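You operate a simulated robot arm through the tools that you are given. There is no shell and no other tool.

Carry out the task below with a simulated robot arm. There is one attempt and no reset: what you move stays moved.

JOB
Set the controls near the small bench top. At the end: the pressure screw is turned to firm; the tension dial two is turned to mark 1; the tension dial four is turned to mark 1; the tension dial one is turned to mark 1; whatever was shut is shut again. Leave all else as you found it, and nothing knocked over.
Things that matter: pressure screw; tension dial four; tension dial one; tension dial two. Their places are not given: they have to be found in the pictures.

It is judged by the outcome, as a careful person would: the job done as asked, and still so three seconds after it is handed in. It fails if anything else is knocked over, pushed out of place, dropped, spilled or broken.

ROBOT AND FRAMES
A 7-joint arm with a two-finger gripper, fixed in place. Base frame: the origin is at the foot of the arm, x ahead of it, y to its left, z up. Units: mm, degrees, N and s.
With the tool pointing down near the work surface it reaches from about 100 to 500 mm from the base axis. Its first joint turns from -166.0 to 166.0 degrees. Payload 1.2 kg.
Tool frame: the origin (TCP) lies between the finger pads and is the grasp point; the fingertips stand 22 mm ahead of it; z points along the fingers, y is the line along which they close. The gripper opens to 92 mm; its body begins 65 mm behind the TCP.
Orientation is that of the tool frame in the base frame, as [roll, pitch, yaw] about the fixed x, y, z axes, in that order (R = Rz(yaw) Ry(pitch) Rx(roll)). With the fingers straight down and closing along the base's y, the tool's x points along the base's -x, its y along +y and its z along -z.

CONTROLS
- The arm moves only by the tool jog_arm. Its argument "motion" is a list of rows, each a list of 7 numbers: the shift along the tool's x, y, z in mm, then the turn, a rotation vector about the tool's x, y, z in degrees, then the gripper command, from -1 (shut) to 1 (fully open), values between in proportion. In form: [[dx, dy, dz, wx, wy, wz, grip], ...]. A call has 1 to 20 rows; each row shifts and turns the commanded pose from where the row before left it, along the tool's axes as they then stand. A row lasts 0.2 s, in which the tool goes at most 50 mm and 8.6 degrees; a call with a longer step from one row to the next is refused whole, and so is a gripper value outside its range. A pose out of reach is approached as far as the arm can. The call stops where the force on the tool passes 40 N (or 10 N more than at its start, if that is more) or the arm is blocked; 0.2 s more then pass. The fingers move at their own pace (about 143.6 mm/s each) and stop on an object; they squeeze with about 26 N. The grip force told is the motor's: it shows also when the fingers shut on nothing. Time passes only in rows, and 0.2 s behind the last, so rows that do not move let the fingers close. It gives the time, the measured TCP pose, the force on the tool (base axes), the opening and the grip force at its end, in the units of the frame above (readings bear some noise), with the torque about the TCP (base axes, N m) and any sound that the robot's microphone picked up.
- Cameras (640 x 400 px; columns grow to the right, rows downward): "scene" is fixed at [398.2, 497.8, 1031.9]; the picture's right is [-0.95, 0.30, 0.00], its down [0.24, 0.78, -0.58] and it looks along [-0.17, -0.55, -0.81] (base axes); focal length 314 px, centre (320, 200). "wrist" rides on the gripper at [71, 19, -102] in the tool frame; the picture's right is [-0.26, 0.96, 0.00], its down [-0.75, -0.21, -0.63] and it looks along [-0.60, -0.16, 0.78] (tool axes); focal length 280 px, centre (320, 200).
- snapshot(camera): a new picture of that camera. No time passes.
- pixel_to_xyz(camera, pixels): there is no depth. For up to 12 entries [column, row, z] of the newest picture of that camera ("zoom" is the newest enlarged one), the place [x, y] in the base frame at which the ray of that pixel passes the height z, good to about 3 mm. No time passes.
- inspect(camera, box): a new picture of the part [left, top, right, bottom] of that camera's present view, enlarged. No time passes.
- finish_job(): hands the job in; it is judged then, once.

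Leave the gripper open and the arm clear of the work at the hand-in unless told otherwise.

The tools are called after "Emit:" by a JSON object that holds its "method" and its "body". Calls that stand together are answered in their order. jog_arm: Moves the arm, as the interface text tells. Its arguments: {"type":"object","properties":{"motion":{"type":"array"}},"required":["motion"]} The other tools are called the same way: snapshot (camera) takes a picture; pixel_to_xyz (camera, pixels) gives the place at which the rays of pixels pass given heights; inspect (camera, box) takes an enlarged picture of a part of a camera's view; finish_job () hands the job in.

At the start:

```text
clock: 0.0
position: [266.4, 54.0, 516.9]
tool_rot: [-180.0, 0.0, -180.0]
ft_force: [-0.3, 0.2, -0.1]
ft_torque: [0.03, 0.03, -0.01]
gripper_width: 92.1
gripper_force: 0.0
```

scene: 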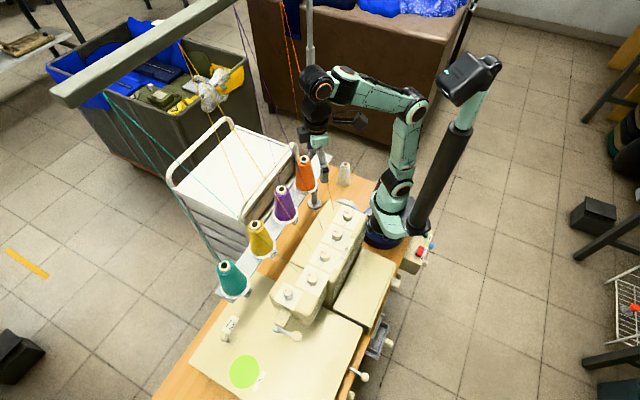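
wrist: 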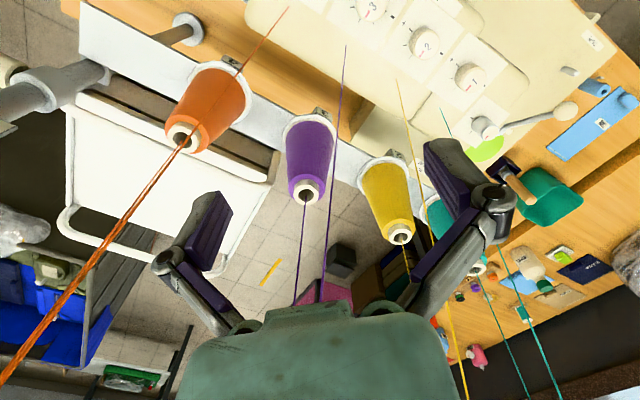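

I see a serger/overlock machine with four dials on its top and a screw near the front left. I'll enlarge the machine in the scene view to find the dials and the screw.

Emit:
{"method": "inspect", "body": {"camera": "scene", "box": [260, 190, 400, 320]}}

Emit:
{"method": "inspect", "body": {"camera": "scene", "box": [180, 290, 400, 400]}}

Emit:
{"method": "inspect", "body": {"camera": "wrist", "box": [330, 0, 640, 180]}}

```text
3.08 times, centred on (330, 255) of scene
```

zoom: 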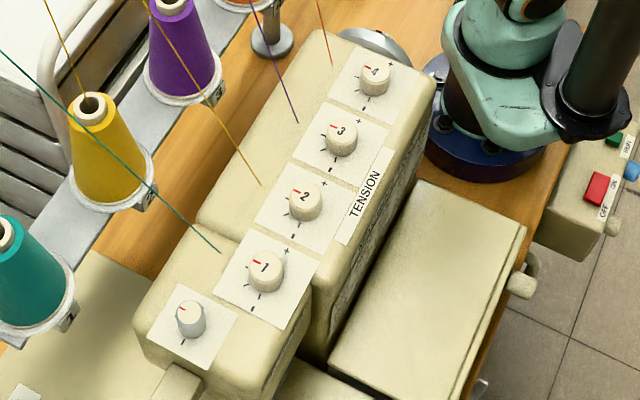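

```text
2.91 times, centred on (290, 345) of scene
```

zoom: 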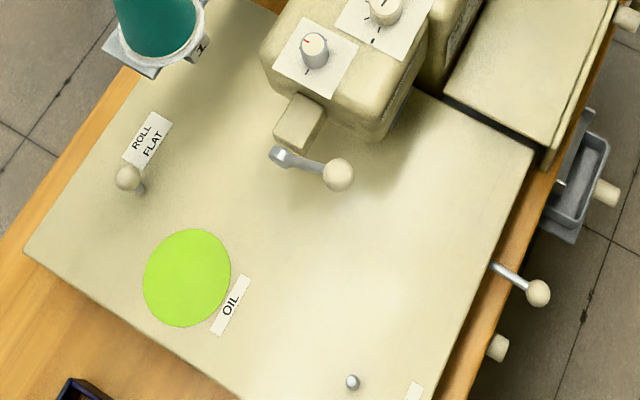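

```text
2.06 times, centred on (485, 90) of wrist
```

zoom: 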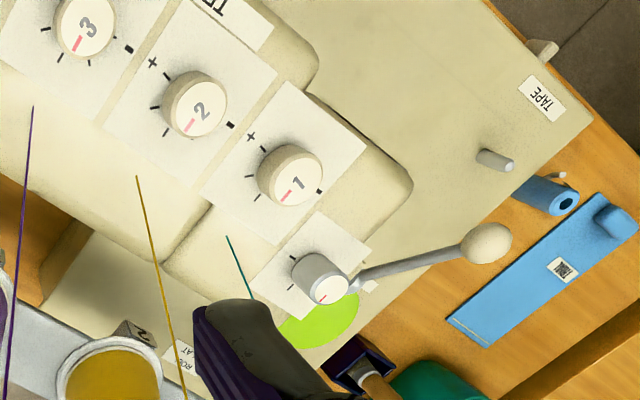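

The tension dials 1–4 and the grey pressure knob are visible. I'll triangulate from both cameras, beginning with the wrist zoom: dial 1 at (297,180), dial 2 at (204,108), screw at (335,287), each at several heights.

Emit:
{"method": "pixel_to_xyz", "body": {"camera": "zoom", "pixels": [[297, 180, 100], [297, 180, 200], [297, 180, 300], [204, 108, 100], [204, 108, 200], [204, 108, 300], [90, 28, 100], [90, 28, 200], [90, 28, 300], [335, 287, 100], [335, 287, 200], [335, 287, 300]]}}

Emit:
{"method": "inspect", "body": {"camera": "scene", "box": [260, 190, 400, 320]}}

```text
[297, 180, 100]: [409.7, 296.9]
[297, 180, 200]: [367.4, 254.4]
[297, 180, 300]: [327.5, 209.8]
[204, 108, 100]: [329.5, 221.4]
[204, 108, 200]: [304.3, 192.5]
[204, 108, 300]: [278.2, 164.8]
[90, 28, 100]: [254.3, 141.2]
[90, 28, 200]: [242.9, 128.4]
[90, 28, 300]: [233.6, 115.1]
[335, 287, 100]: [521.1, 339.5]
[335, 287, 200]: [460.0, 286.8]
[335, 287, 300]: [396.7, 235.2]
```

```text
3.08 times, centred on (330, 255) of scene
```

zoom: 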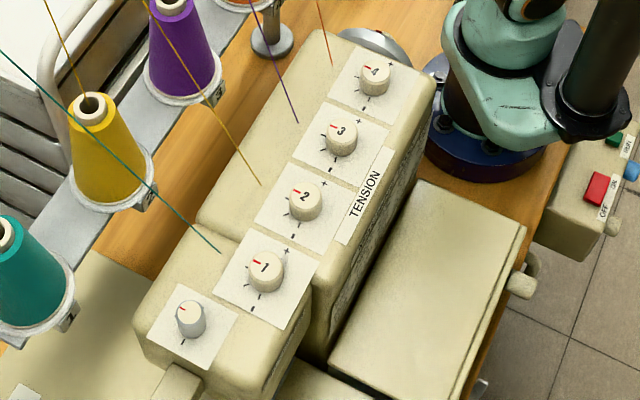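

Now the same points from the scene zoom: dial tops 1 (263,265), 2 (305,197), 3 (342,132), 4 (374,73), and the screw (188,309).

Emit:
{"method": "pixel_to_xyz", "body": {"camera": "zoom", "pixels": [[263, 265, 150], [263, 265, 200], [305, 197, 150], [305, 197, 200], [342, 132, 150], [342, 132, 200], [374, 73, 150], [374, 73, 200], [188, 309, 150], [188, 309, 200]]}}

```text
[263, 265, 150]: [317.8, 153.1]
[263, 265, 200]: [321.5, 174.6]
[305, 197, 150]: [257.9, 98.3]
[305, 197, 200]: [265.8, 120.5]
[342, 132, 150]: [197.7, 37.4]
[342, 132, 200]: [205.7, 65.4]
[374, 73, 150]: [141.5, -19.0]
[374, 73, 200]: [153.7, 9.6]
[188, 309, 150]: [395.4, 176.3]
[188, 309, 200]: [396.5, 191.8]
```

The rays meet near z≈290–300. I'll query directly at those heights on the scene zoom.

Emit:
{"method": "pixel_to_xyz", "body": {"camera": "zoom", "pixels": [[263, 265, 280], [263, 265, 300], [305, 197, 280], [305, 197, 300], [342, 132, 280], [342, 132, 300], [374, 73, 280], [374, 73, 300], [188, 309, 280], [188, 309, 300], [188, 309, 260], [263, 265, 260]]}}

Emit:
{"method": "inspect", "body": {"camera": "wrist", "box": [330, 0, 530, 150]}}

```text
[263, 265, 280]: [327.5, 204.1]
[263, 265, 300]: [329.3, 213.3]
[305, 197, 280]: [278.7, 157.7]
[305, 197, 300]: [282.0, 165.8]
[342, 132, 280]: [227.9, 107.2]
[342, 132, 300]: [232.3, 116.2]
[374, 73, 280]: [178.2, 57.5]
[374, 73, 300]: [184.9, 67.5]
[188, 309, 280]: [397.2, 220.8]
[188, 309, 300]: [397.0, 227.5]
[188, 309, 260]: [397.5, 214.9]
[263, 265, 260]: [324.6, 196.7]
```

```text
2.67 times, centred on (430, 75) of wrist
```

zoom: 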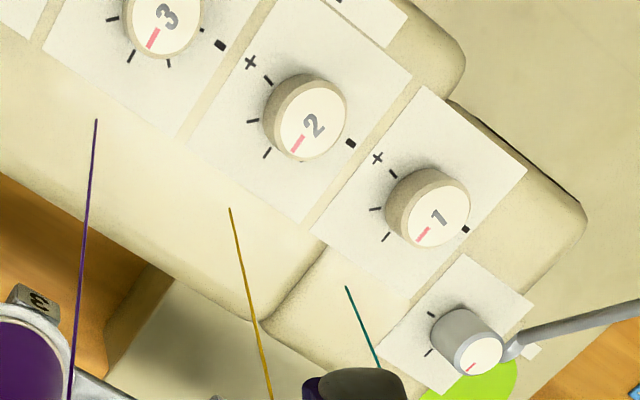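

I'll query the wrist zoom at the same heights: dial 1 (438,217), dial 2 (319,122), dial 3 (165,22), screw (479,355).

Emit:
{"method": "pixel_to_xyz", "body": {"camera": "zoom", "pixels": [[438, 217, 280], [438, 217, 300], [438, 217, 320], [319, 122, 280], [319, 122, 300], [319, 122, 320], [165, 22, 280], [165, 22, 300], [165, 22, 320], [479, 355, 280], [479, 355, 300], [479, 355, 320]]}}

```text
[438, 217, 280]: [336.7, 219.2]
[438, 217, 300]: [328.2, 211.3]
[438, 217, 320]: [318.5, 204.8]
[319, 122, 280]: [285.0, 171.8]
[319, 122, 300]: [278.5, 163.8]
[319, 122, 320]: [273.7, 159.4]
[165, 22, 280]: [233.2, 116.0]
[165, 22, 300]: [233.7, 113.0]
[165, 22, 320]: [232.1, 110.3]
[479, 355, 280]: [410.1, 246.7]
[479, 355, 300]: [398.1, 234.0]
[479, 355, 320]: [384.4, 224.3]
```

The dial tops are near z≈298, running from (184,66) to (329,212), and the screw is at about (397,229). I'll zoom in tight on each dial to read its marks.

Emit:
{"method": "inspect", "body": {"camera": "scene", "box": [295, 262, 330, 294]}}

Emit:
{"method": "inspect", "body": {"camera": "scene", "box": [308, 240, 343, 272]}}

Emit:
{"method": "inspect", "body": {"camera": "scene", "box": [330, 200, 365, 232]}}

Emit:
{"method": "inspect", "body": {"camera": "scene", "box": [270, 278, 305, 310]}}

Emit:
{"method": "inspect", "body": {"camera": "wrist", "box": [440, 40, 540, 150]}}

```text
12.50 times, centred on (312, 278) of scene
```

zoom: 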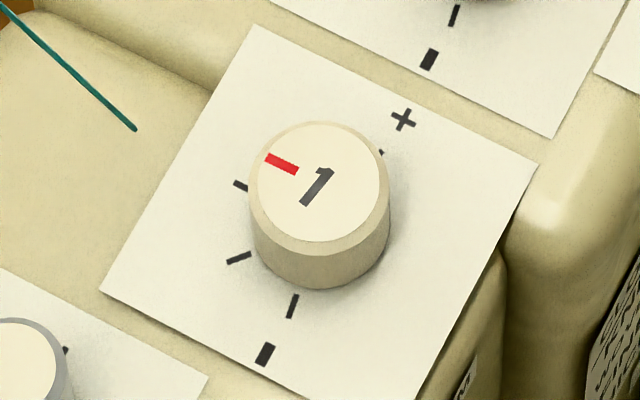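

```text
12.50 times, centred on (326, 256) of scene
```

zoom: 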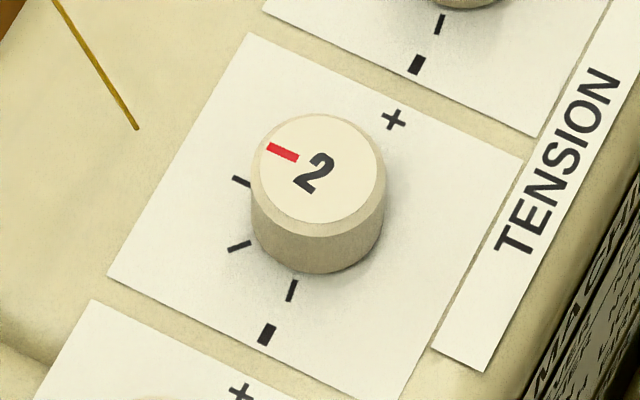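

```text
12.50 times, centred on (348, 216) of scene
```

zoom: 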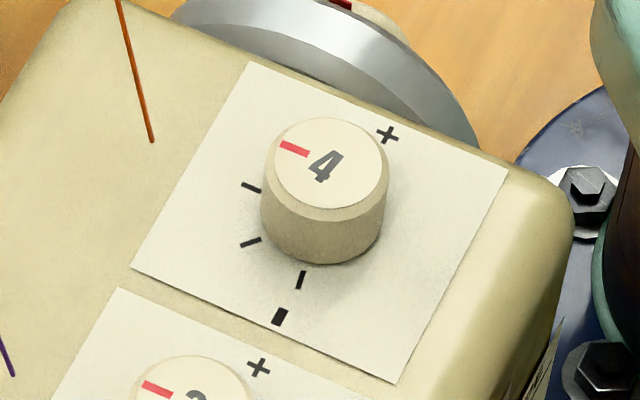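

```text
12.50 times, centred on (288, 294) of scene
```

zoom: 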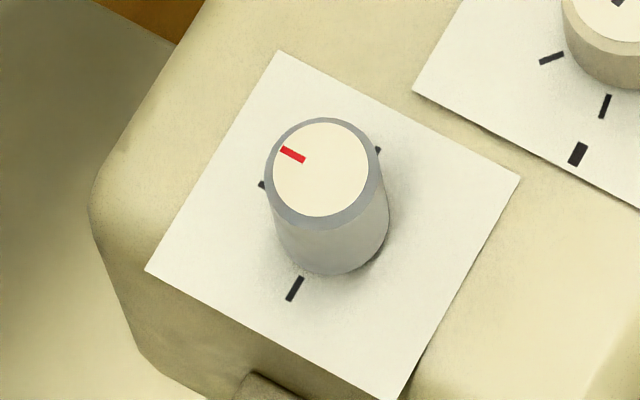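

```text
3.64 times, centred on (490, 95) of wrist
```

zoom: 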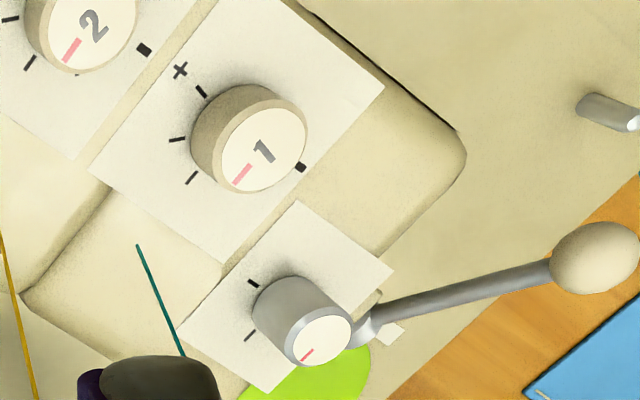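

Each dial has tick marks running from "−" to "+", and the grey knob has three ticks. I still need clues about numbering and which way is "firm", so I'll look around for labels or a chart.

Emit:
{"method": "inspect", "body": {"camera": "wrist", "box": [500, 60, 640, 170]}}

Emit:
{"method": "inspect", "body": {"camera": "wrist", "box": [420, 220, 640, 370]}}

Emit:
{"method": "inspect", "body": {"camera": "scene", "box": [330, 200, 450, 290]}}

Emit:
{"method": "inspect", "body": {"camera": "scene", "box": [260, 290, 420, 400]}}

Emit:
{"method": "inspect", "body": {"camera": "wrist", "box": [350, 0, 470, 75]}}

```text
3.64 times, centred on (570, 115) of wrist
```

zoom: 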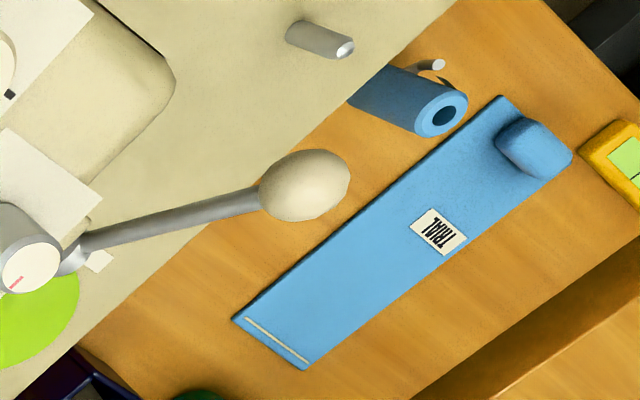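

```text
2.67 times, centred on (530, 295) of wrist
```

zoom: 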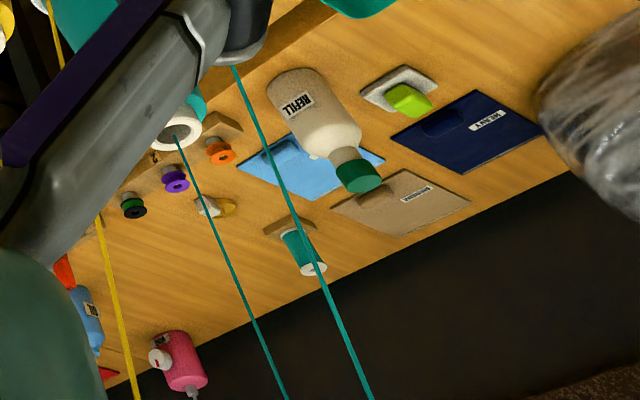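

```text
4.44 times, centred on (390, 245) of scene
```

zoom: 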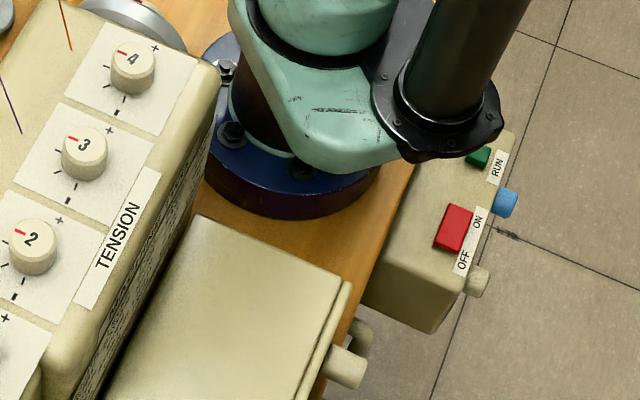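

```text
3.64 times, centred on (340, 345) of scene
```

zoom: 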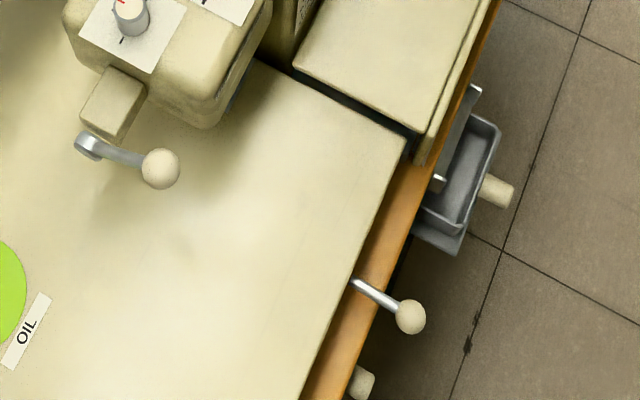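

```text
5.33 times, centred on (410, 38) of wrist
```

zoom: 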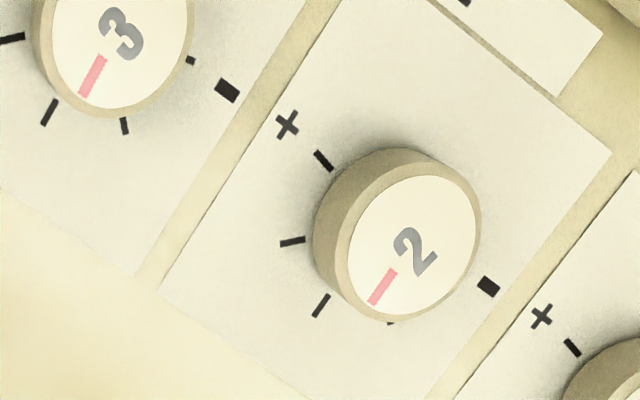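

There are five marks, confirmed. I'll zoom in on the machine's side text and the area around the screw for any legends.

Emit:
{"method": "inspect", "body": {"camera": "scene", "box": [325, 235, 375, 300]}}

Emit:
{"method": "inspect", "body": {"camera": "scene", "box": [290, 285, 340, 330]}}

Emit:
{"method": "inspect", "body": {"camera": "wrist", "box": [430, 90, 530, 170]}}

Emit:
{"method": "inspect", "body": {"camera": "scene", "box": [215, 310, 250, 345]}}

```text
6.15 times, centred on (350, 268) of scene
```

zoom: 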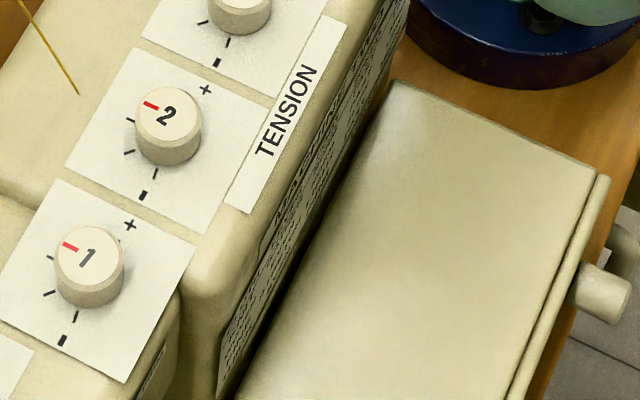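

```text
8.89 times, centred on (315, 308) of scene
```

zoom: 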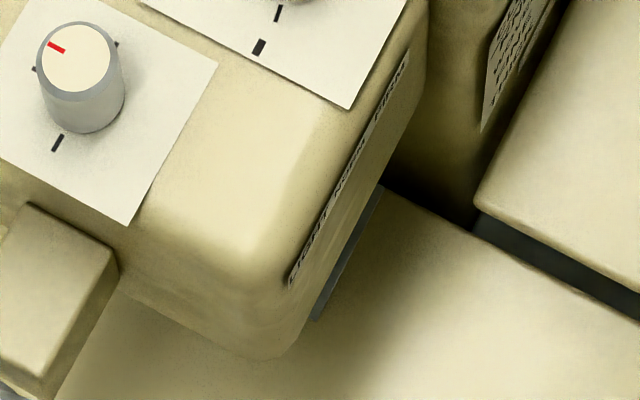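

```text
5.00 times, centred on (480, 130) of wrist
```

zoom: 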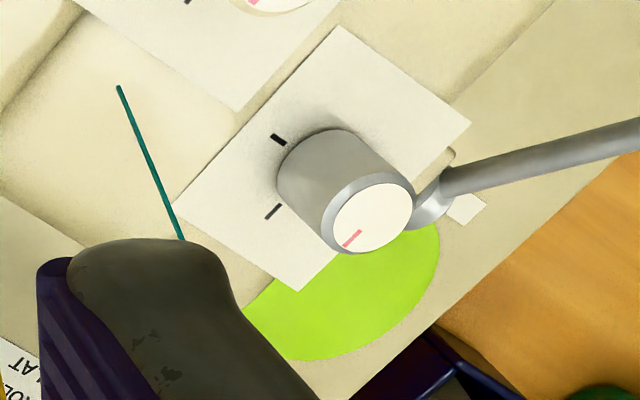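

```text
11.43 times, centred on (232, 328) of scene
```

zoom: 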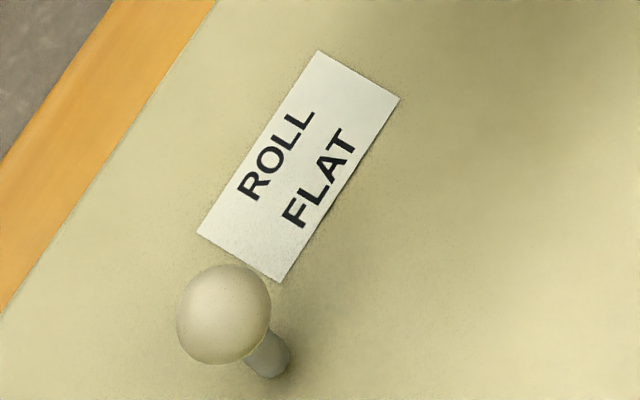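

The front face has small text that looks like "LIGHT … FIRM", and there is a larger printed panel. I'll move the arm to the operator's side so the wrist camera can read both: first sideways at the current height, then turn 30°, then down.

Emit:
{"method": "jog_arm", "body": {"motion": [[4, 36, 0, 0, 0, 0, 1], [4, 36, 0, 0, 0, 0, 1], [4, 36, 0, 0, 0, 0, 1], [4, 36, 0, 0, 0, 0, 1], [4, 36, 0, 0, 0, 0, 1], [4, 36, 0, 0, 0, 0, 1], [2, 36, 0, 0, 0, 0, 1], [0, 34, 0, 0, 0, 0, 1], [0, 0, 0, 0, 0, 7.5, 1], [0, 0, 0, 0, 0, 7.5, 1], [0, 0, 0, 0, 0, 7.5, 1], [0, 0, 0, 0, 0, 7.5, 1], [0, 0, 36, 0, 0, 0, 1], [0, 0, 36, 0, 0, 0, 1], [0, 0, 36, 0, 0, 0, 1], [0, 0, 36, 0, 0, 0, 1], [0, 0, 0, 0, 0, 0, 1]]}}

Emit:
{"method": "snapshot", "body": {"camera": "wrist"}}

Emit:
{"method": "snapshot", "body": {"camera": "scene"}}

```text
clock: 3.6
position: [250.9, 207.7, 369.3]
tool_rot: [-180.0, 0.2, 149.9]
ft_force: [0.4, 0.9, -0.5]
ft_torque: [0.0, -0.01, -0.04]
gripper_width: 92.1
gripper_force: 0.1
out of reach, approached as far as the arm can: row 4, 5, 6, 7, 8
```

```text
taken
```

wrist: 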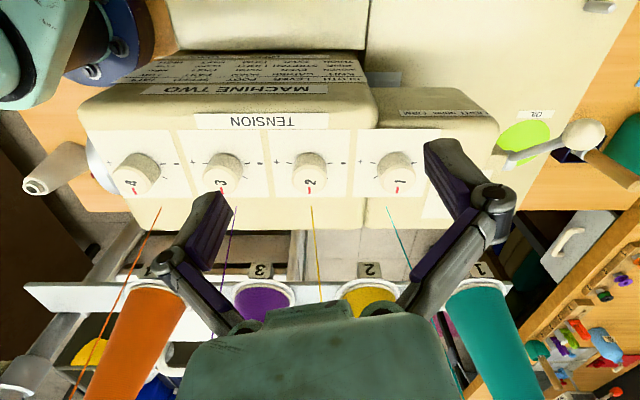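

```text
taken
```

scene: 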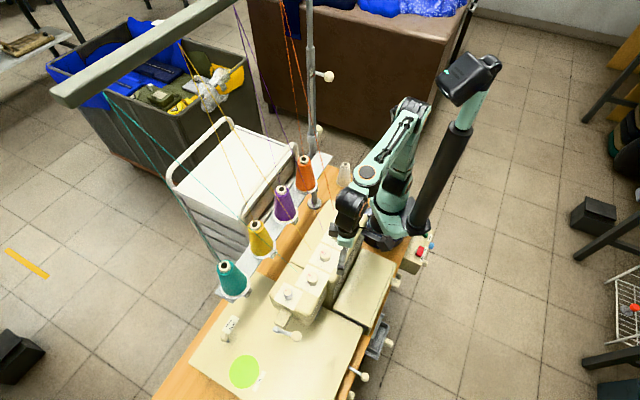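

The camera now shows a chart headed "MACHINE TWO" at (240,70) and small text at (440,112). I'll zoom in on both.

Emit:
{"method": "inspect", "body": {"camera": "wrist", "box": [110, 45, 370, 135]}}

Emit:
{"method": "inspect", "body": {"camera": "wrist", "box": [380, 80, 560, 180]}}

Emit:
{"method": "inspect", "body": {"camera": "wrist", "box": [140, 50, 260, 100]}}

Emit:
{"method": "inspect", "body": {"camera": "wrist", "box": [250, 50, 370, 100]}}

```text
2.46 times, centred on (240, 90) of wrist
```

zoom: 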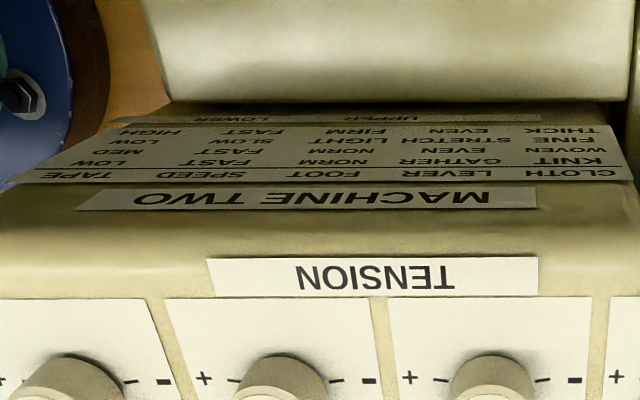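

```text
3.56 times, centred on (470, 130) of wrist
```

zoom: 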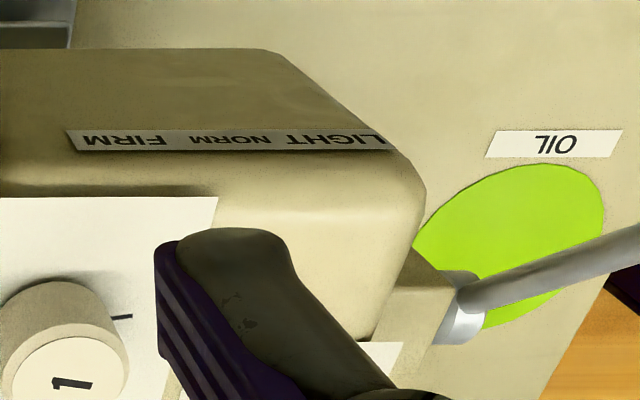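

```text
5.33 times, centred on (200, 75) of wrist
```

zoom: 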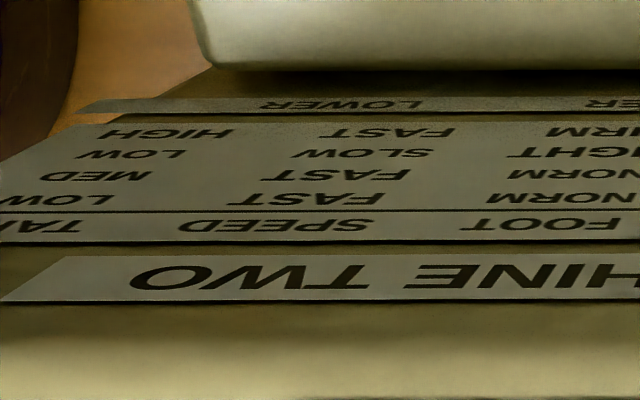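

```text
5.33 times, centred on (310, 75) of wrist
```

zoom: 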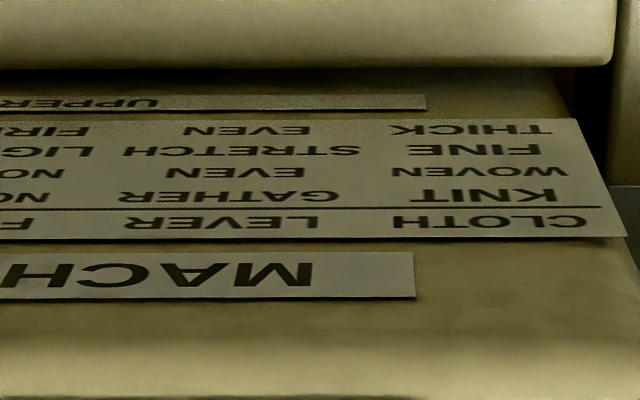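

The chart and the strip are readable. Under the screw the strip says LIGHT (left), NORM, FIRM (right), so firm is the tick on the "+" side, toward dial 1 and the base. Now I'll zoom in on each dial from this view to fix positions and see all the ticks.

Emit:
{"method": "inspect", "body": {"camera": "wrist", "box": [270, 130, 350, 210]}}

Emit:
{"method": "pixel_to_xyz", "body": {"camera": "wrist", "pixels": [[309, 182, 290], [309, 182, 298], [309, 182, 306], [397, 180, 290], [397, 180, 298], [397, 180, 306], [222, 182, 290], [222, 182, 298], [222, 182, 306], [132, 182, 290], [132, 182, 298], [132, 182, 306]]}}

Emit:
{"method": "inspect", "body": {"camera": "wrist", "box": [110, 140, 250, 220]}}

Emit:
{"method": "inspect", "body": {"camera": "wrist", "box": [350, 130, 450, 210]}}

```text
5.00 times, centred on (310, 170) of wrist
```

zoom: 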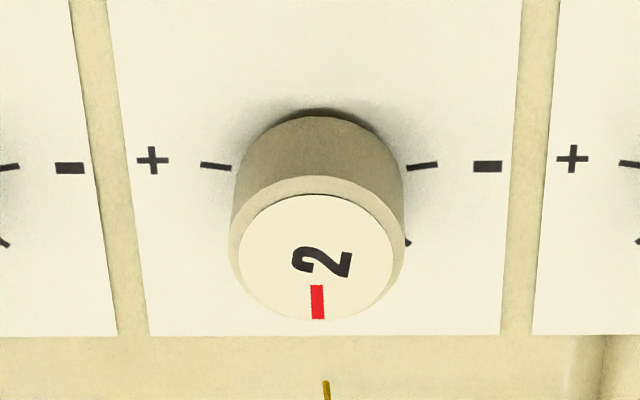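

```text
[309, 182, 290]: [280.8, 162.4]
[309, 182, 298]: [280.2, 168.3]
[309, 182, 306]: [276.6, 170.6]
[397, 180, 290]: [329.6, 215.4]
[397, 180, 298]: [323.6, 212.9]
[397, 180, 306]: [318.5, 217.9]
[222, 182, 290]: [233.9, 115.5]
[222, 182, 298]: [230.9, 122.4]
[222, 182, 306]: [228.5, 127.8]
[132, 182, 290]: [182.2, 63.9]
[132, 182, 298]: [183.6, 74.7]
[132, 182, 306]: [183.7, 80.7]
```

```text
4.57 times, centred on (180, 180) of wrist
```

zoom: 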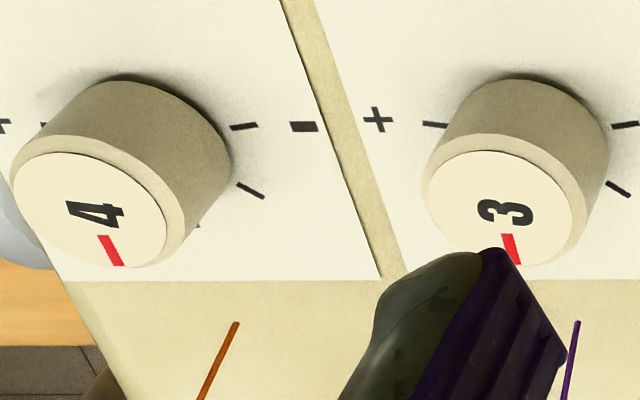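

```text
5.00 times, centred on (400, 170) of wrist
```

zoom: 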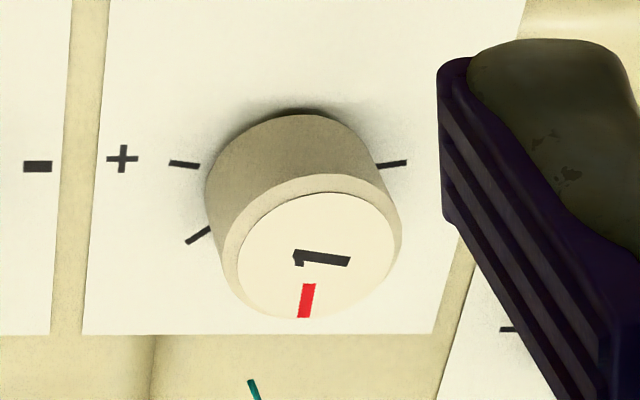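

By my reckoning the ticks sit at 0, ±50 and ±100° from the middle, and the pointers are now on the middle one. Before deciding how marks are numbered, I'll check the visible cards for a tension chart.

Emit:
{"method": "inspect", "body": {"camera": "wrist", "box": [520, 150, 640, 260]}}

Emit:
{"method": "inspect", "body": {"camera": "wrist", "box": [520, 240, 640, 400]}}

Emit:
{"method": "inspect", "body": {"camera": "wrist", "box": [0, 0, 140, 120]}}

Emit:
{"method": "inspect", "body": {"camera": "scene", "box": [380, 220, 450, 290]}}

Emit:
{"method": "inspect", "body": {"camera": "wrist", "box": [140, 230, 420, 320]}}

```text
3.64 times, centred on (580, 205) of wrist
```

zoom: 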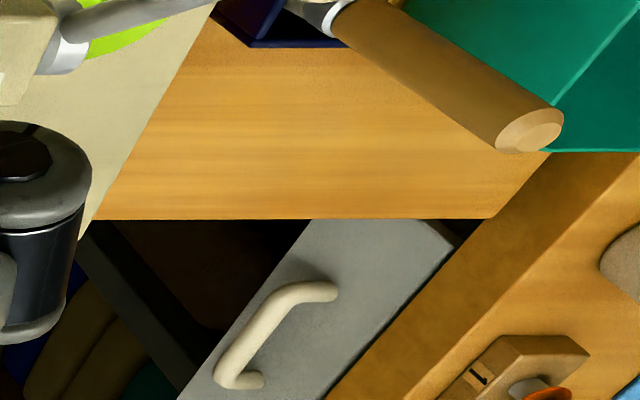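

```text
2.50 times, centred on (580, 320) of wrist
```

zoom: 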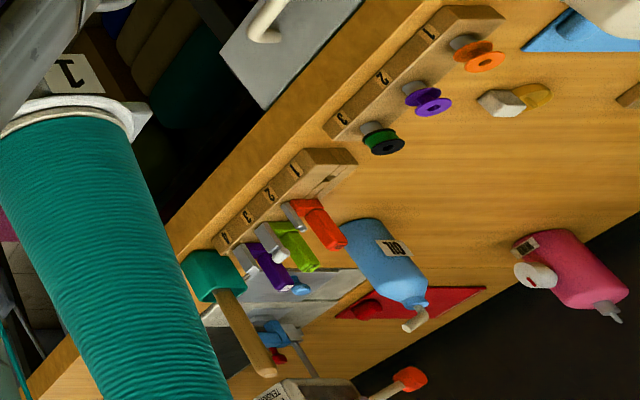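

```text
3.33 times, centred on (70, 60) of wrist
```

zoom: 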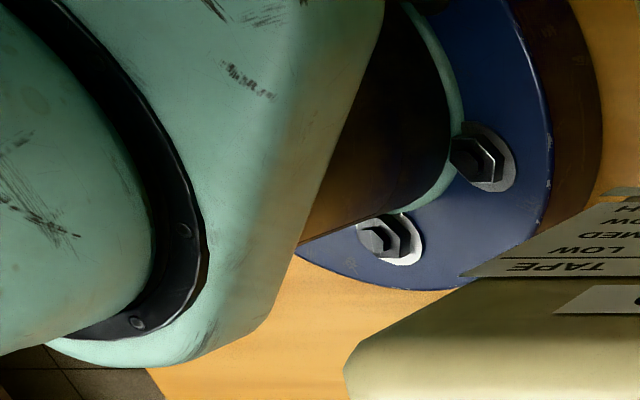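

```text
5.71 times, centred on (415, 255) of scene
```

zoom: 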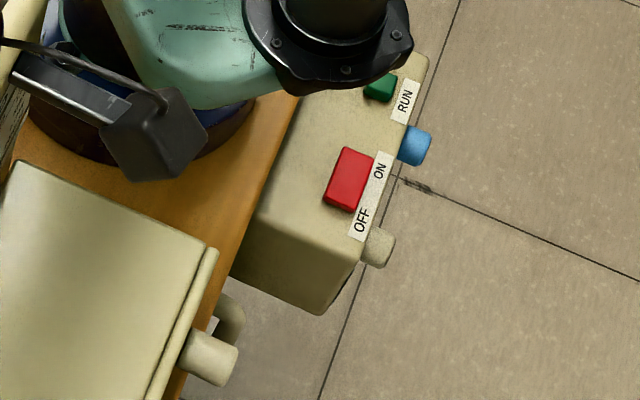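

```text
2.29 times, centred on (280, 275) of wrist
```

zoom: 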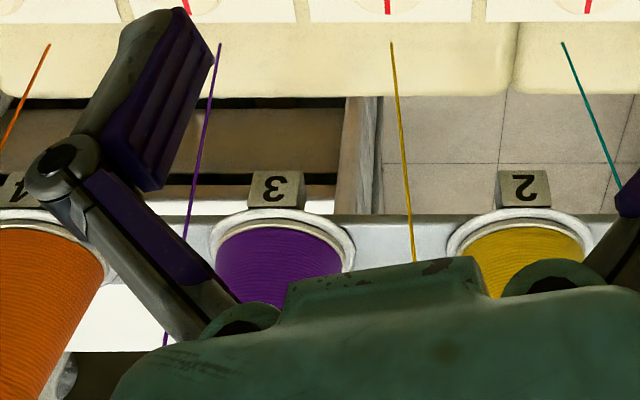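

No tension chart so far, though a label at the bottom edge of the view, near (560,396), reads something like "TENSION". I need a yaw near 195° for the dials anyway, so I'll turn the tool there in place, well above the dials, and look again.

Emit:
{"method": "jog_arm", "body": {"motion": [[0, 0, 0, 0, 0, -7.5, 1], [0, 0, 0, 0, 0, -7.5, 1], [0, 0, 0, 0, 0, -7.5, 1], [0, 0, 0, 0, 0, -7.5, 1], [0, 0, 0, 0, 0, -7.5, 1], [0, 0, 0, 0, 0, -7.5, 1], [0, 0, 0, 0, 0, 0, 1]]}}

Emit:
{"method": "snapshot", "body": {"camera": "wrist"}}

```text
clock: 5.2
position: [248.8, 207.8, 371.4]
tool_rot: [-179.9, 0.0, -164.9]
ft_force: [0.3, 0.0, 0.4]
ft_torque: [0.01, 0.01, 0.03]
gripper_width: 92.1
gripper_force: 0.1
```

```text
taken
```

wrist: 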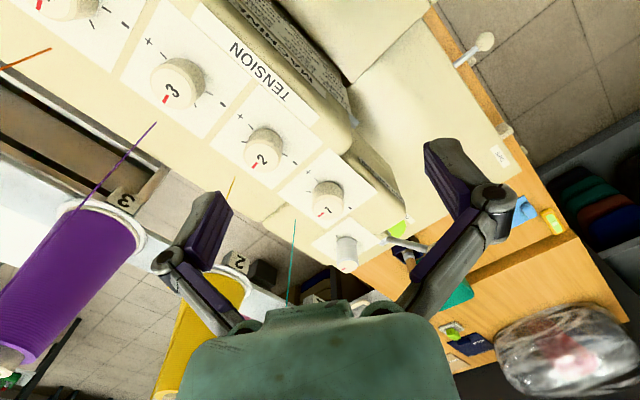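

No further chart is in view. I'll zoom in on dials 2 and 1 and the screw from this new direction to refine their centres.

Emit:
{"method": "inspect", "body": {"camera": "wrist", "box": [220, 110, 300, 190]}}

Emit:
{"method": "inspect", "body": {"camera": "wrist", "box": [280, 160, 400, 280]}}

Emit:
{"method": "inspect", "body": {"camera": "wrist", "box": [440, 320, 640, 400]}}

Emit:
{"method": "inspect", "body": {"camera": "wrist", "box": [460, 130, 600, 250]}}

```text
5.00 times, centred on (260, 150) of wrist
```

zoom: 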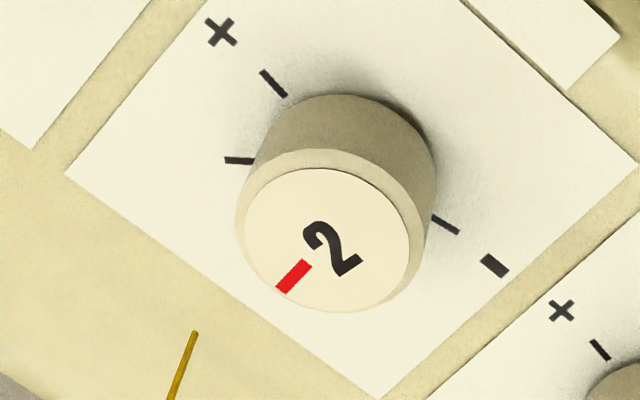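

```text
3.33 times, centred on (340, 220) of wrist
```

zoom: 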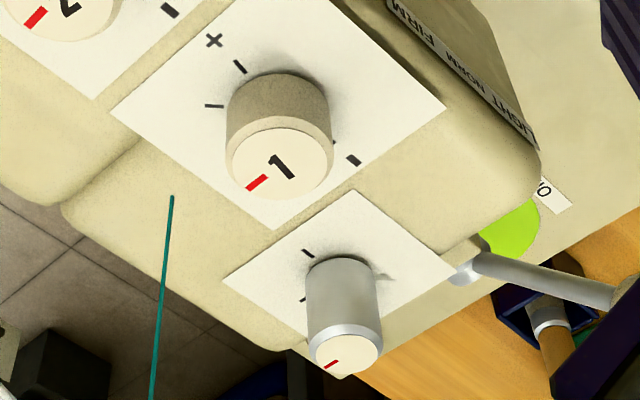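

```text
3.20 times, centred on (540, 360) of wrist
```

zoom: 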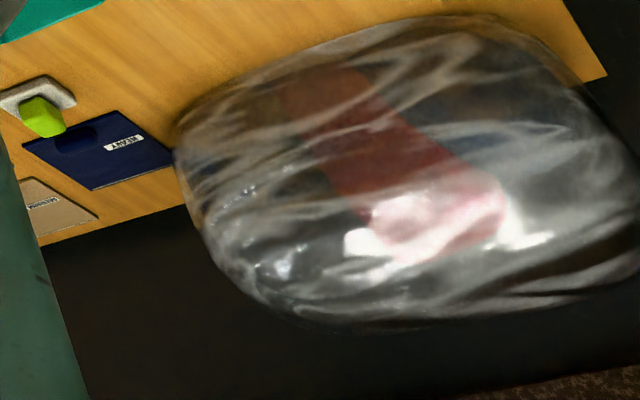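

```text
3.33 times, centred on (530, 190) of wrist
```

zoom: 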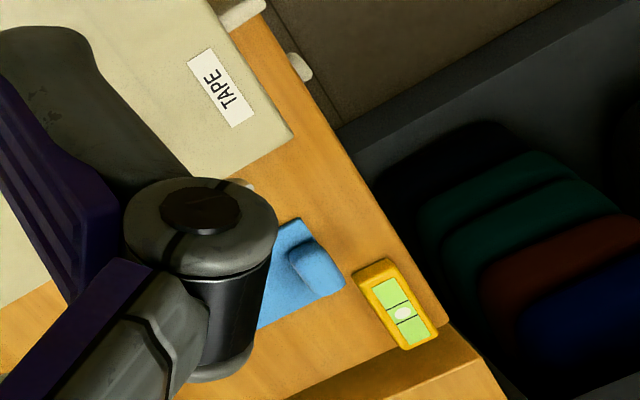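

Dial 2's centre works out near (280.5,165.3), with its top at about z=293–298. I'll move above it at TCP z≈340 with the gripper at about 60 mm, then check alignment.

Emit:
{"method": "jog_arm", "body": {"motion": [[-5, -12.3, 0, 0, 0, 0, 0.3], [-5, -12.3, 0, 0, 0, 0, 0.3], [-5, -12.3, 0, 0, 0, 0, 0.3], [-4.5, -12.4, 0, 0, 0, 0, 0.3], [0, 0, 10, 0, 0, 0, 0.3], [0, 0, 10, 0, 0, 0, 0.3], [0, 0, 11, 0, 0, 0, 0.3], [0, 0, 0, 0, 0, 0, 0.3]]}}

Emit:
{"method": "snapshot", "body": {"camera": "wrist"}}

Emit:
{"method": "snapshot", "body": {"camera": "scene"}}

```text
clock: 7.0
position: [280.2, 164.8, 341.9]
tool_rot: [-179.8, 0.1, -165.1]
ft_force: [0.1, -0.6, -0.1]
ft_torque: [0.01, -0.01, 0.0]
gripper_width: 59.7
gripper_force: 0.1
```

```text
taken
```

wrist: 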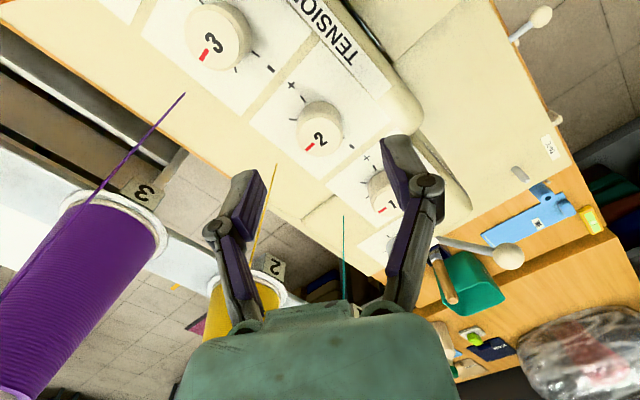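

```text
taken
```

scene: 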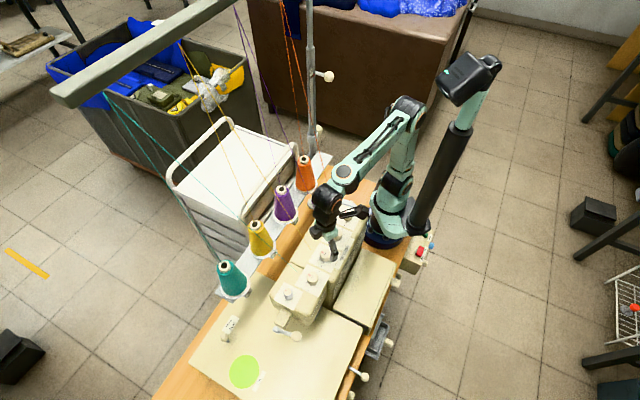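

Dial 2 sits between the fingers around (319,135). I'll zoom in to measure its centring.

Emit:
{"method": "inspect", "body": {"camera": "wrist", "box": [270, 90, 370, 190]}}

Emit:
{"method": "inspect", "body": {"camera": "scene", "box": [290, 215, 370, 285]}}

```text
4.00 times, centred on (320, 140) of wrist
```

zoom: 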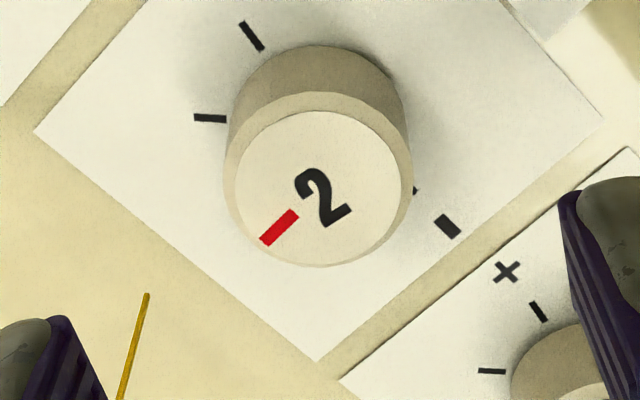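

```text
5.71 times, centred on (330, 250) of scene
```

zoom: 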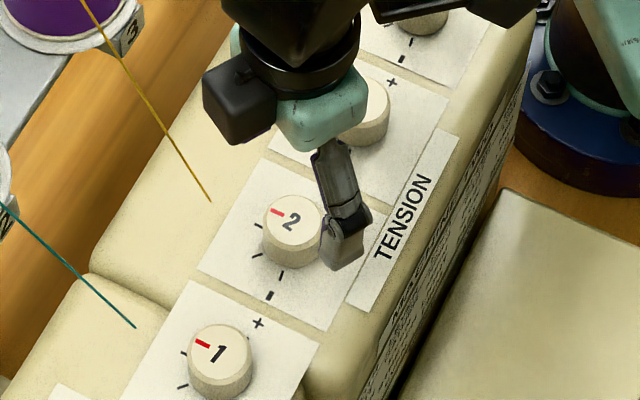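

Dial 2 is centred within about 1 mm: its top is near z≈295 and its base near z≈272. To keep the fingers clear of the thread at its −45° side, I'd like to start the grip at yaw ≈250 and sweep to 350. I'll test that wrist range in the air first.

Emit:
{"method": "jog_arm", "body": {"motion": [[0, 0, -8, 0, 0, -8, 0.3], [0, 0, -8, 0, 0, -8, 0.3], [0, 0, 0, 0, 0, -8, 0.3], [0, 0, 0, 0, 0, -8, 0.3], [0, 0, 0, 0, 0, -8, 0.3], [0, 0, 0, 0, 0, -8, 0.3], [0, 0, 0, 0, 0, -7, 0.3], [0, 0, 0, 0, 0, -8, 0.3], [0, 0, 0, 0, 0, -8, 0.3], [0, 0, 0, 0, 0, -8, 0.3], [0, 0, 0, 0, 0, -8, 0.3], [0, 0, 0, 0, 0, -8, 0.3], [0, 0, 0, 0, 0, 0, 0.3]]}}

Emit:
{"method": "snapshot", "body": {"camera": "scene"}}

```text
clock: 9.8
position: [282.7, 165.8, 356.2]
tool_rot: [180.0, -0.1, -69.9]
ft_force: [-0.4, 0.3, -0.6]
ft_torque: [-0.02, 0.0, -0.01]
gripper_width: 59.7
gripper_force: 0.1
```

```text
taken
```

scene: 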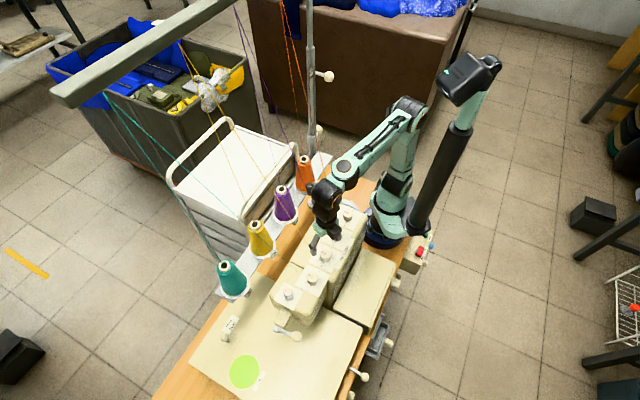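

Yaw 290 is reachable. I'll continue another 60° to confirm 350.

Emit:
{"method": "jog_arm", "body": {"motion": [[0, 0, 0, 0, 0, -7.5, 0.3], [0, 0, 0, 0, 0, -7.5, 0.3], [0, 0, 0, 0, 0, -7.5, 0.3], [0, 0, 0, 0, 0, -7.5, 0.3], [0, 0, 0, 0, 0, -7.5, 0.3], [0, 0, 0, 0, 0, -7.5, 0.3], [0, 0, 0, 0, 0, -7.5, 0.3], [0, 0, 0, 0, 0, -7.5, 0.3], [0, 0, 0, 0, 0, 0, 0.3]]}}

Emit:
{"method": "snapshot", "body": {"camera": "wrist"}}

Emit:
{"method": "snapshot", "body": {"camera": "scene"}}

```text
clock: 11.8
position: [281.5, 165.6, 356.8]
tool_rot: [179.9, -0.1, -9.9]
ft_force: [0.1, -0.5, -0.6]
ft_torque: [-0.01, -0.02, 0.0]
gripper_width: 59.9
gripper_force: 0.0
```

```text
taken
```

wrist: 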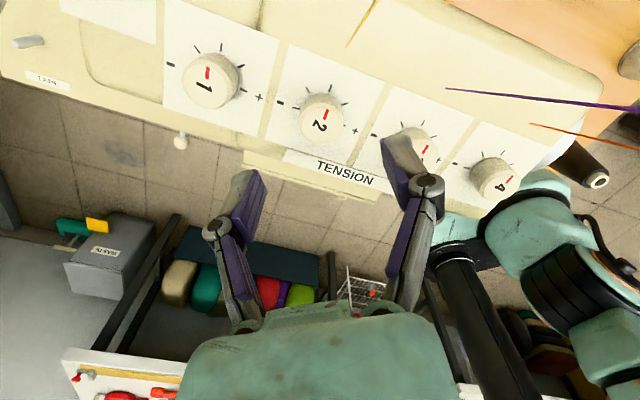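

```text
taken
```

scene: 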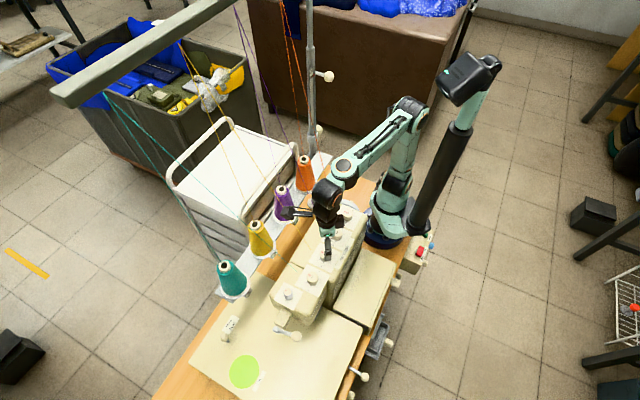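

The range is fine, but at 350 the wrist camera swings over to the thread side. A sweep from yaw 100 to 200 keeps both fingers and camera clear of the threads, so I'll unwind to 100 at this height.

Emit:
{"method": "jog_arm", "body": {"motion": [[0, 0, 0, 0, 0, 8.333, 0.25], [0, 0, 0, 0, 0, 8.333, 0.25], [0, 0, 0, 0, 0, 8.333, 0.25], [0, 0, 0, 0, 0, 8.333, 0.25], [0, 0, 0, 0, 0, 8.333, 0.25], [0, 0, 0, 0, 0, 8.333, 0.25], [0, 0, 0, 0, 0, 8.333, 0.25], [0, 0, 0, 0, 0, 8.333, 0.25], [0, 0, 0, 0, 0, 8.333, 0.25], [0, 0, 0, 0, 0, 8.333, 0.25], [0, 0, 0, 0, 0, 8.333, 0.25], [0, 0, 0, 0, 0, 8.333, 0.25], [0, 0, 0, 0, 0, 8.333, 0.25], [0, 0, 0, 0, 0, 8.333, 0.25], [0, 0, 0, 0, 0, 8.333, 0.25], [0, 0, 0, 0, 0, 8.333, 0.25], [0, 0, 0, 0, 0, 8.333, 0.25], [0, 0, 0, 0, 0, 8.333, 0.25], [0, 0, 0, 0, 0, 8.333, 0.25], [0, 0, 0, 0, 0, 8.333, 0.25]]}}

Emit:
{"method": "jog_arm", "body": {"motion": [[0, 0, 0, 0, 0, 8.333, 0.25], [0, 0, 0, 0, 0, 8.333, 0.25], [0, 0, 0, 0, 0, 8.333, 0.25], [0, 0, 0, 0, 0, 8.333, 0.25], [0, 0, 0, 0, 0, 8.333, 0.25], [0, 0, 0, 0, 0, 8.333, 0.25], [0, 0, 0, 0, 0, 8.333, 0.25], [0, 0, 0, 0, 0, 8.333, 0.25], [0, 0, 0, 0, 0, 8.333, 0.25], [0, 0, 0, 0, 0, 8.333, 0.25], [0, 0, 0, 0, 0, 0, 0.25]]}}

Emit:
{"method": "snapshot", "body": {"camera": "wrist"}}

Emit:
{"method": "snapshot", "body": {"camera": "scene"}}

```text
clock: 16.0
position: [281.9, 164.3, 356.9]
tool_rot: [-179.8, 0.0, -176.9]
ft_force: [0.2, 0.3, -0.4]
ft_torque: [0.03, -0.02, -0.01]
gripper_width: 57.5
gripper_force: 0.0
```

```text
clock: 18.4
position: [281.2, 164.9, 356.8]
tool_rot: [-180.0, 0.1, 99.8]
ft_force: [0.5, 0.4, 0.0]
ft_torque: [0.02, -0.01, -0.02]
gripper_width: 57.5
gripper_force: 0.0
```

```text
taken
```

wrist: 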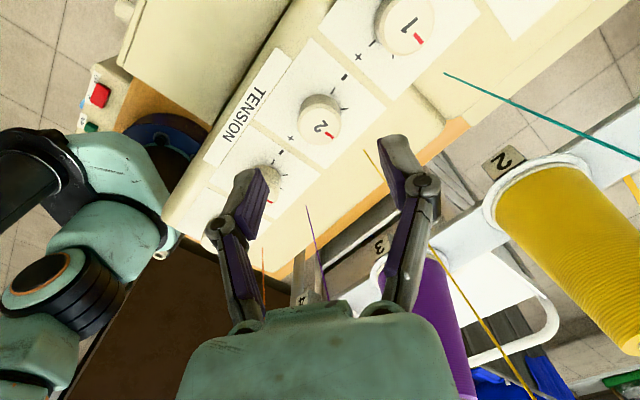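

```text
taken
```

scene: 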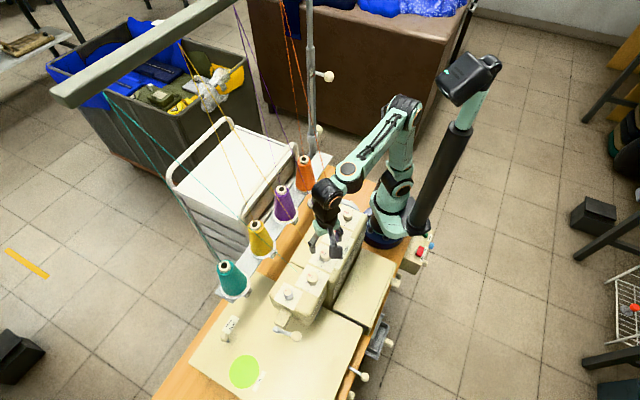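

Now at yaw 100 above dial 2. I'll zoom to verify centring from this side.

Emit:
{"method": "inspect", "body": {"camera": "wrist", "box": [270, 70, 370, 170]}}

```text
4.00 times, centred on (320, 120) of wrist
```

zoom: 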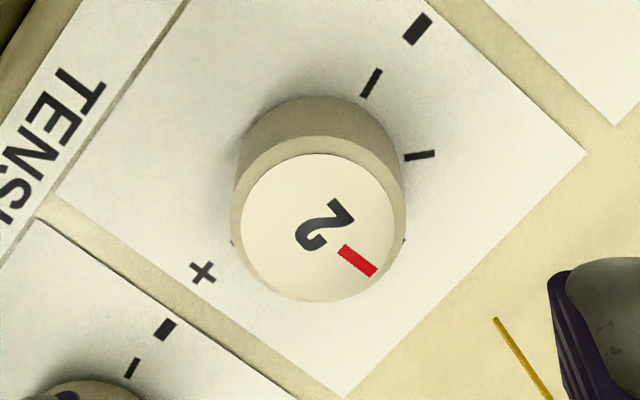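

Centred to about 0.5 mm. I'll lower to TCP z≈299, which puts the fingertips about 5 mm above the plate, with the fingers still open.

Emit:
{"method": "jog_arm", "body": {"motion": [[0, 0, 10, 0, 0, 0, 0.25], [0, 0, 10, 0, 0, 0, 0.25], [0, 0, 10, 0, 0, 0, 0.25], [0, 0, 10, 0, 0, 0, 0.25], [0, 0, 8, 0, 0, 0, 0.25], [0, 0, 6, 0, 0, 0, 0.25], [0, 0, 4, 0, 0, 0, 0.25], [0, 0, 0, 0, 0, 0, 0.25]]}}

Emit:
{"method": "inspect", "body": {"camera": "scene", "box": [290, 215, 370, 285]}}

Emit:
{"method": "snapshot", "body": {"camera": "wrist"}}

```text
clock: 20.2
position: [281.4, 165.0, 299.0]
tool_rot: [-180.0, 0.2, 100.0]
ft_force: [0.3, 0.3, 0.3]
ft_torque: [-0.03, -0.03, -0.02]
gripper_width: 57.7
gripper_force: 0.2
```

```text
5.71 times, centred on (330, 250) of scene
```

zoom: 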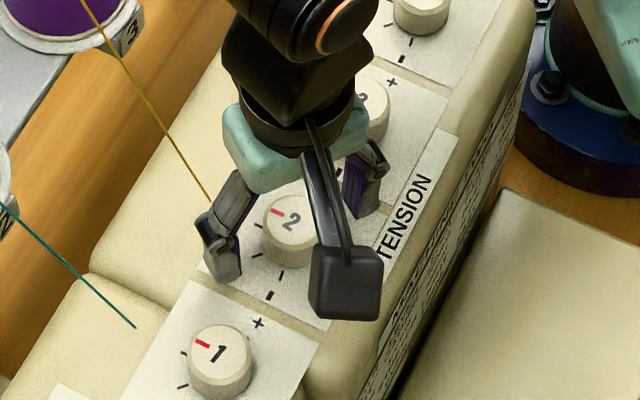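

```text
taken
```

wrist: 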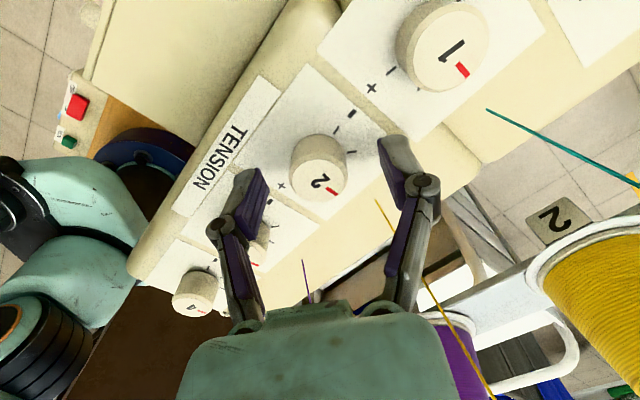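

Both fingers straddle dial 2 without contact. I'll close gently on it and read the side forces.

Emit:
{"method": "jog_arm", "body": {"motion": [[0, 0, 0, 0, 0, 0, 0.0], [0, 0, 0, 0, 0, 0, -0.2], [0, 0, 0, 0, 0, 0, -0.35], [0, 0, 0, 0, 0, 0, -0.6], [0, 0, 0, 0, 0, 0, -0.6], [0, 0, 0, 0, 0, 0, -0.6]]}}

Emit:
{"method": "inspect", "body": {"camera": "wrist", "box": [240, 110, 400, 240]}}

```text
clock: 21.6
position: [279.6, 165.0, 298.4]
tool_rot: [-179.9, 0.1, 100.2]
ft_force: [-19.6, -5.4, 8.6]
ft_torque: [-0.21, 0.38, 0.02]
gripper_width: 27.6
gripper_force: 27.9
```

```text
3.08 times, centred on (320, 175) of wrist
```

zoom: 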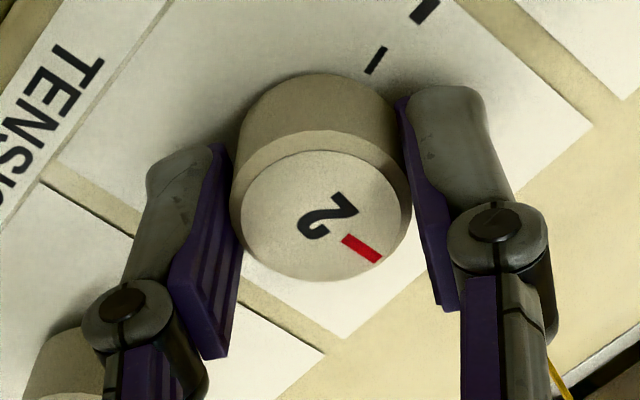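

The dial is held at 27.6 mm width. A side force of about 20 N along −tool y shows the dial's centre is about 1.8 mm from mine, so I'll shift by that to relieve it.

Emit:
{"method": "jog_arm", "body": {"motion": [[0, -1, -0.4, 0, 0, 0, -0.6], [0, -0.9, -0.4, 0, 0, 0, -0.6], [0, 0, 0, 0, 0, 0, -0.6]]}}

```text
clock: 22.4
position: [280.4, 165.0, 298.2]
tool_rot: [179.8, 0.1, 100.1]
ft_force: [6.4, 13.5, -26.5]
ft_torque: [0.3, -0.03, 0.06]
gripper_width: 27.9
gripper_force: 28.1
```

The z force is now −26 N, so the dial is stiff vertically. I'll go back down 0.6 mm and 0.4 mm sideways.

Emit:
{"method": "jog_arm", "body": {"motion": [[0, 0.4, 0.6, 0, 0, 0, -0.6], [0, 0, 0, 0, 0, 0, -0.6], [0, 0, 0, 0, 0, 0, -0.6]]}}

```text
clock: 23.2
position: [281.1, 165.0, 298.4]
tool_rot: [179.9, 0.0, 100.0]
ft_force: [0.9, 9.4, -1.5]
ft_torque: [0.06, 0.03, 0.0]
gripper_width: 27.8
gripper_force: 28.1
```

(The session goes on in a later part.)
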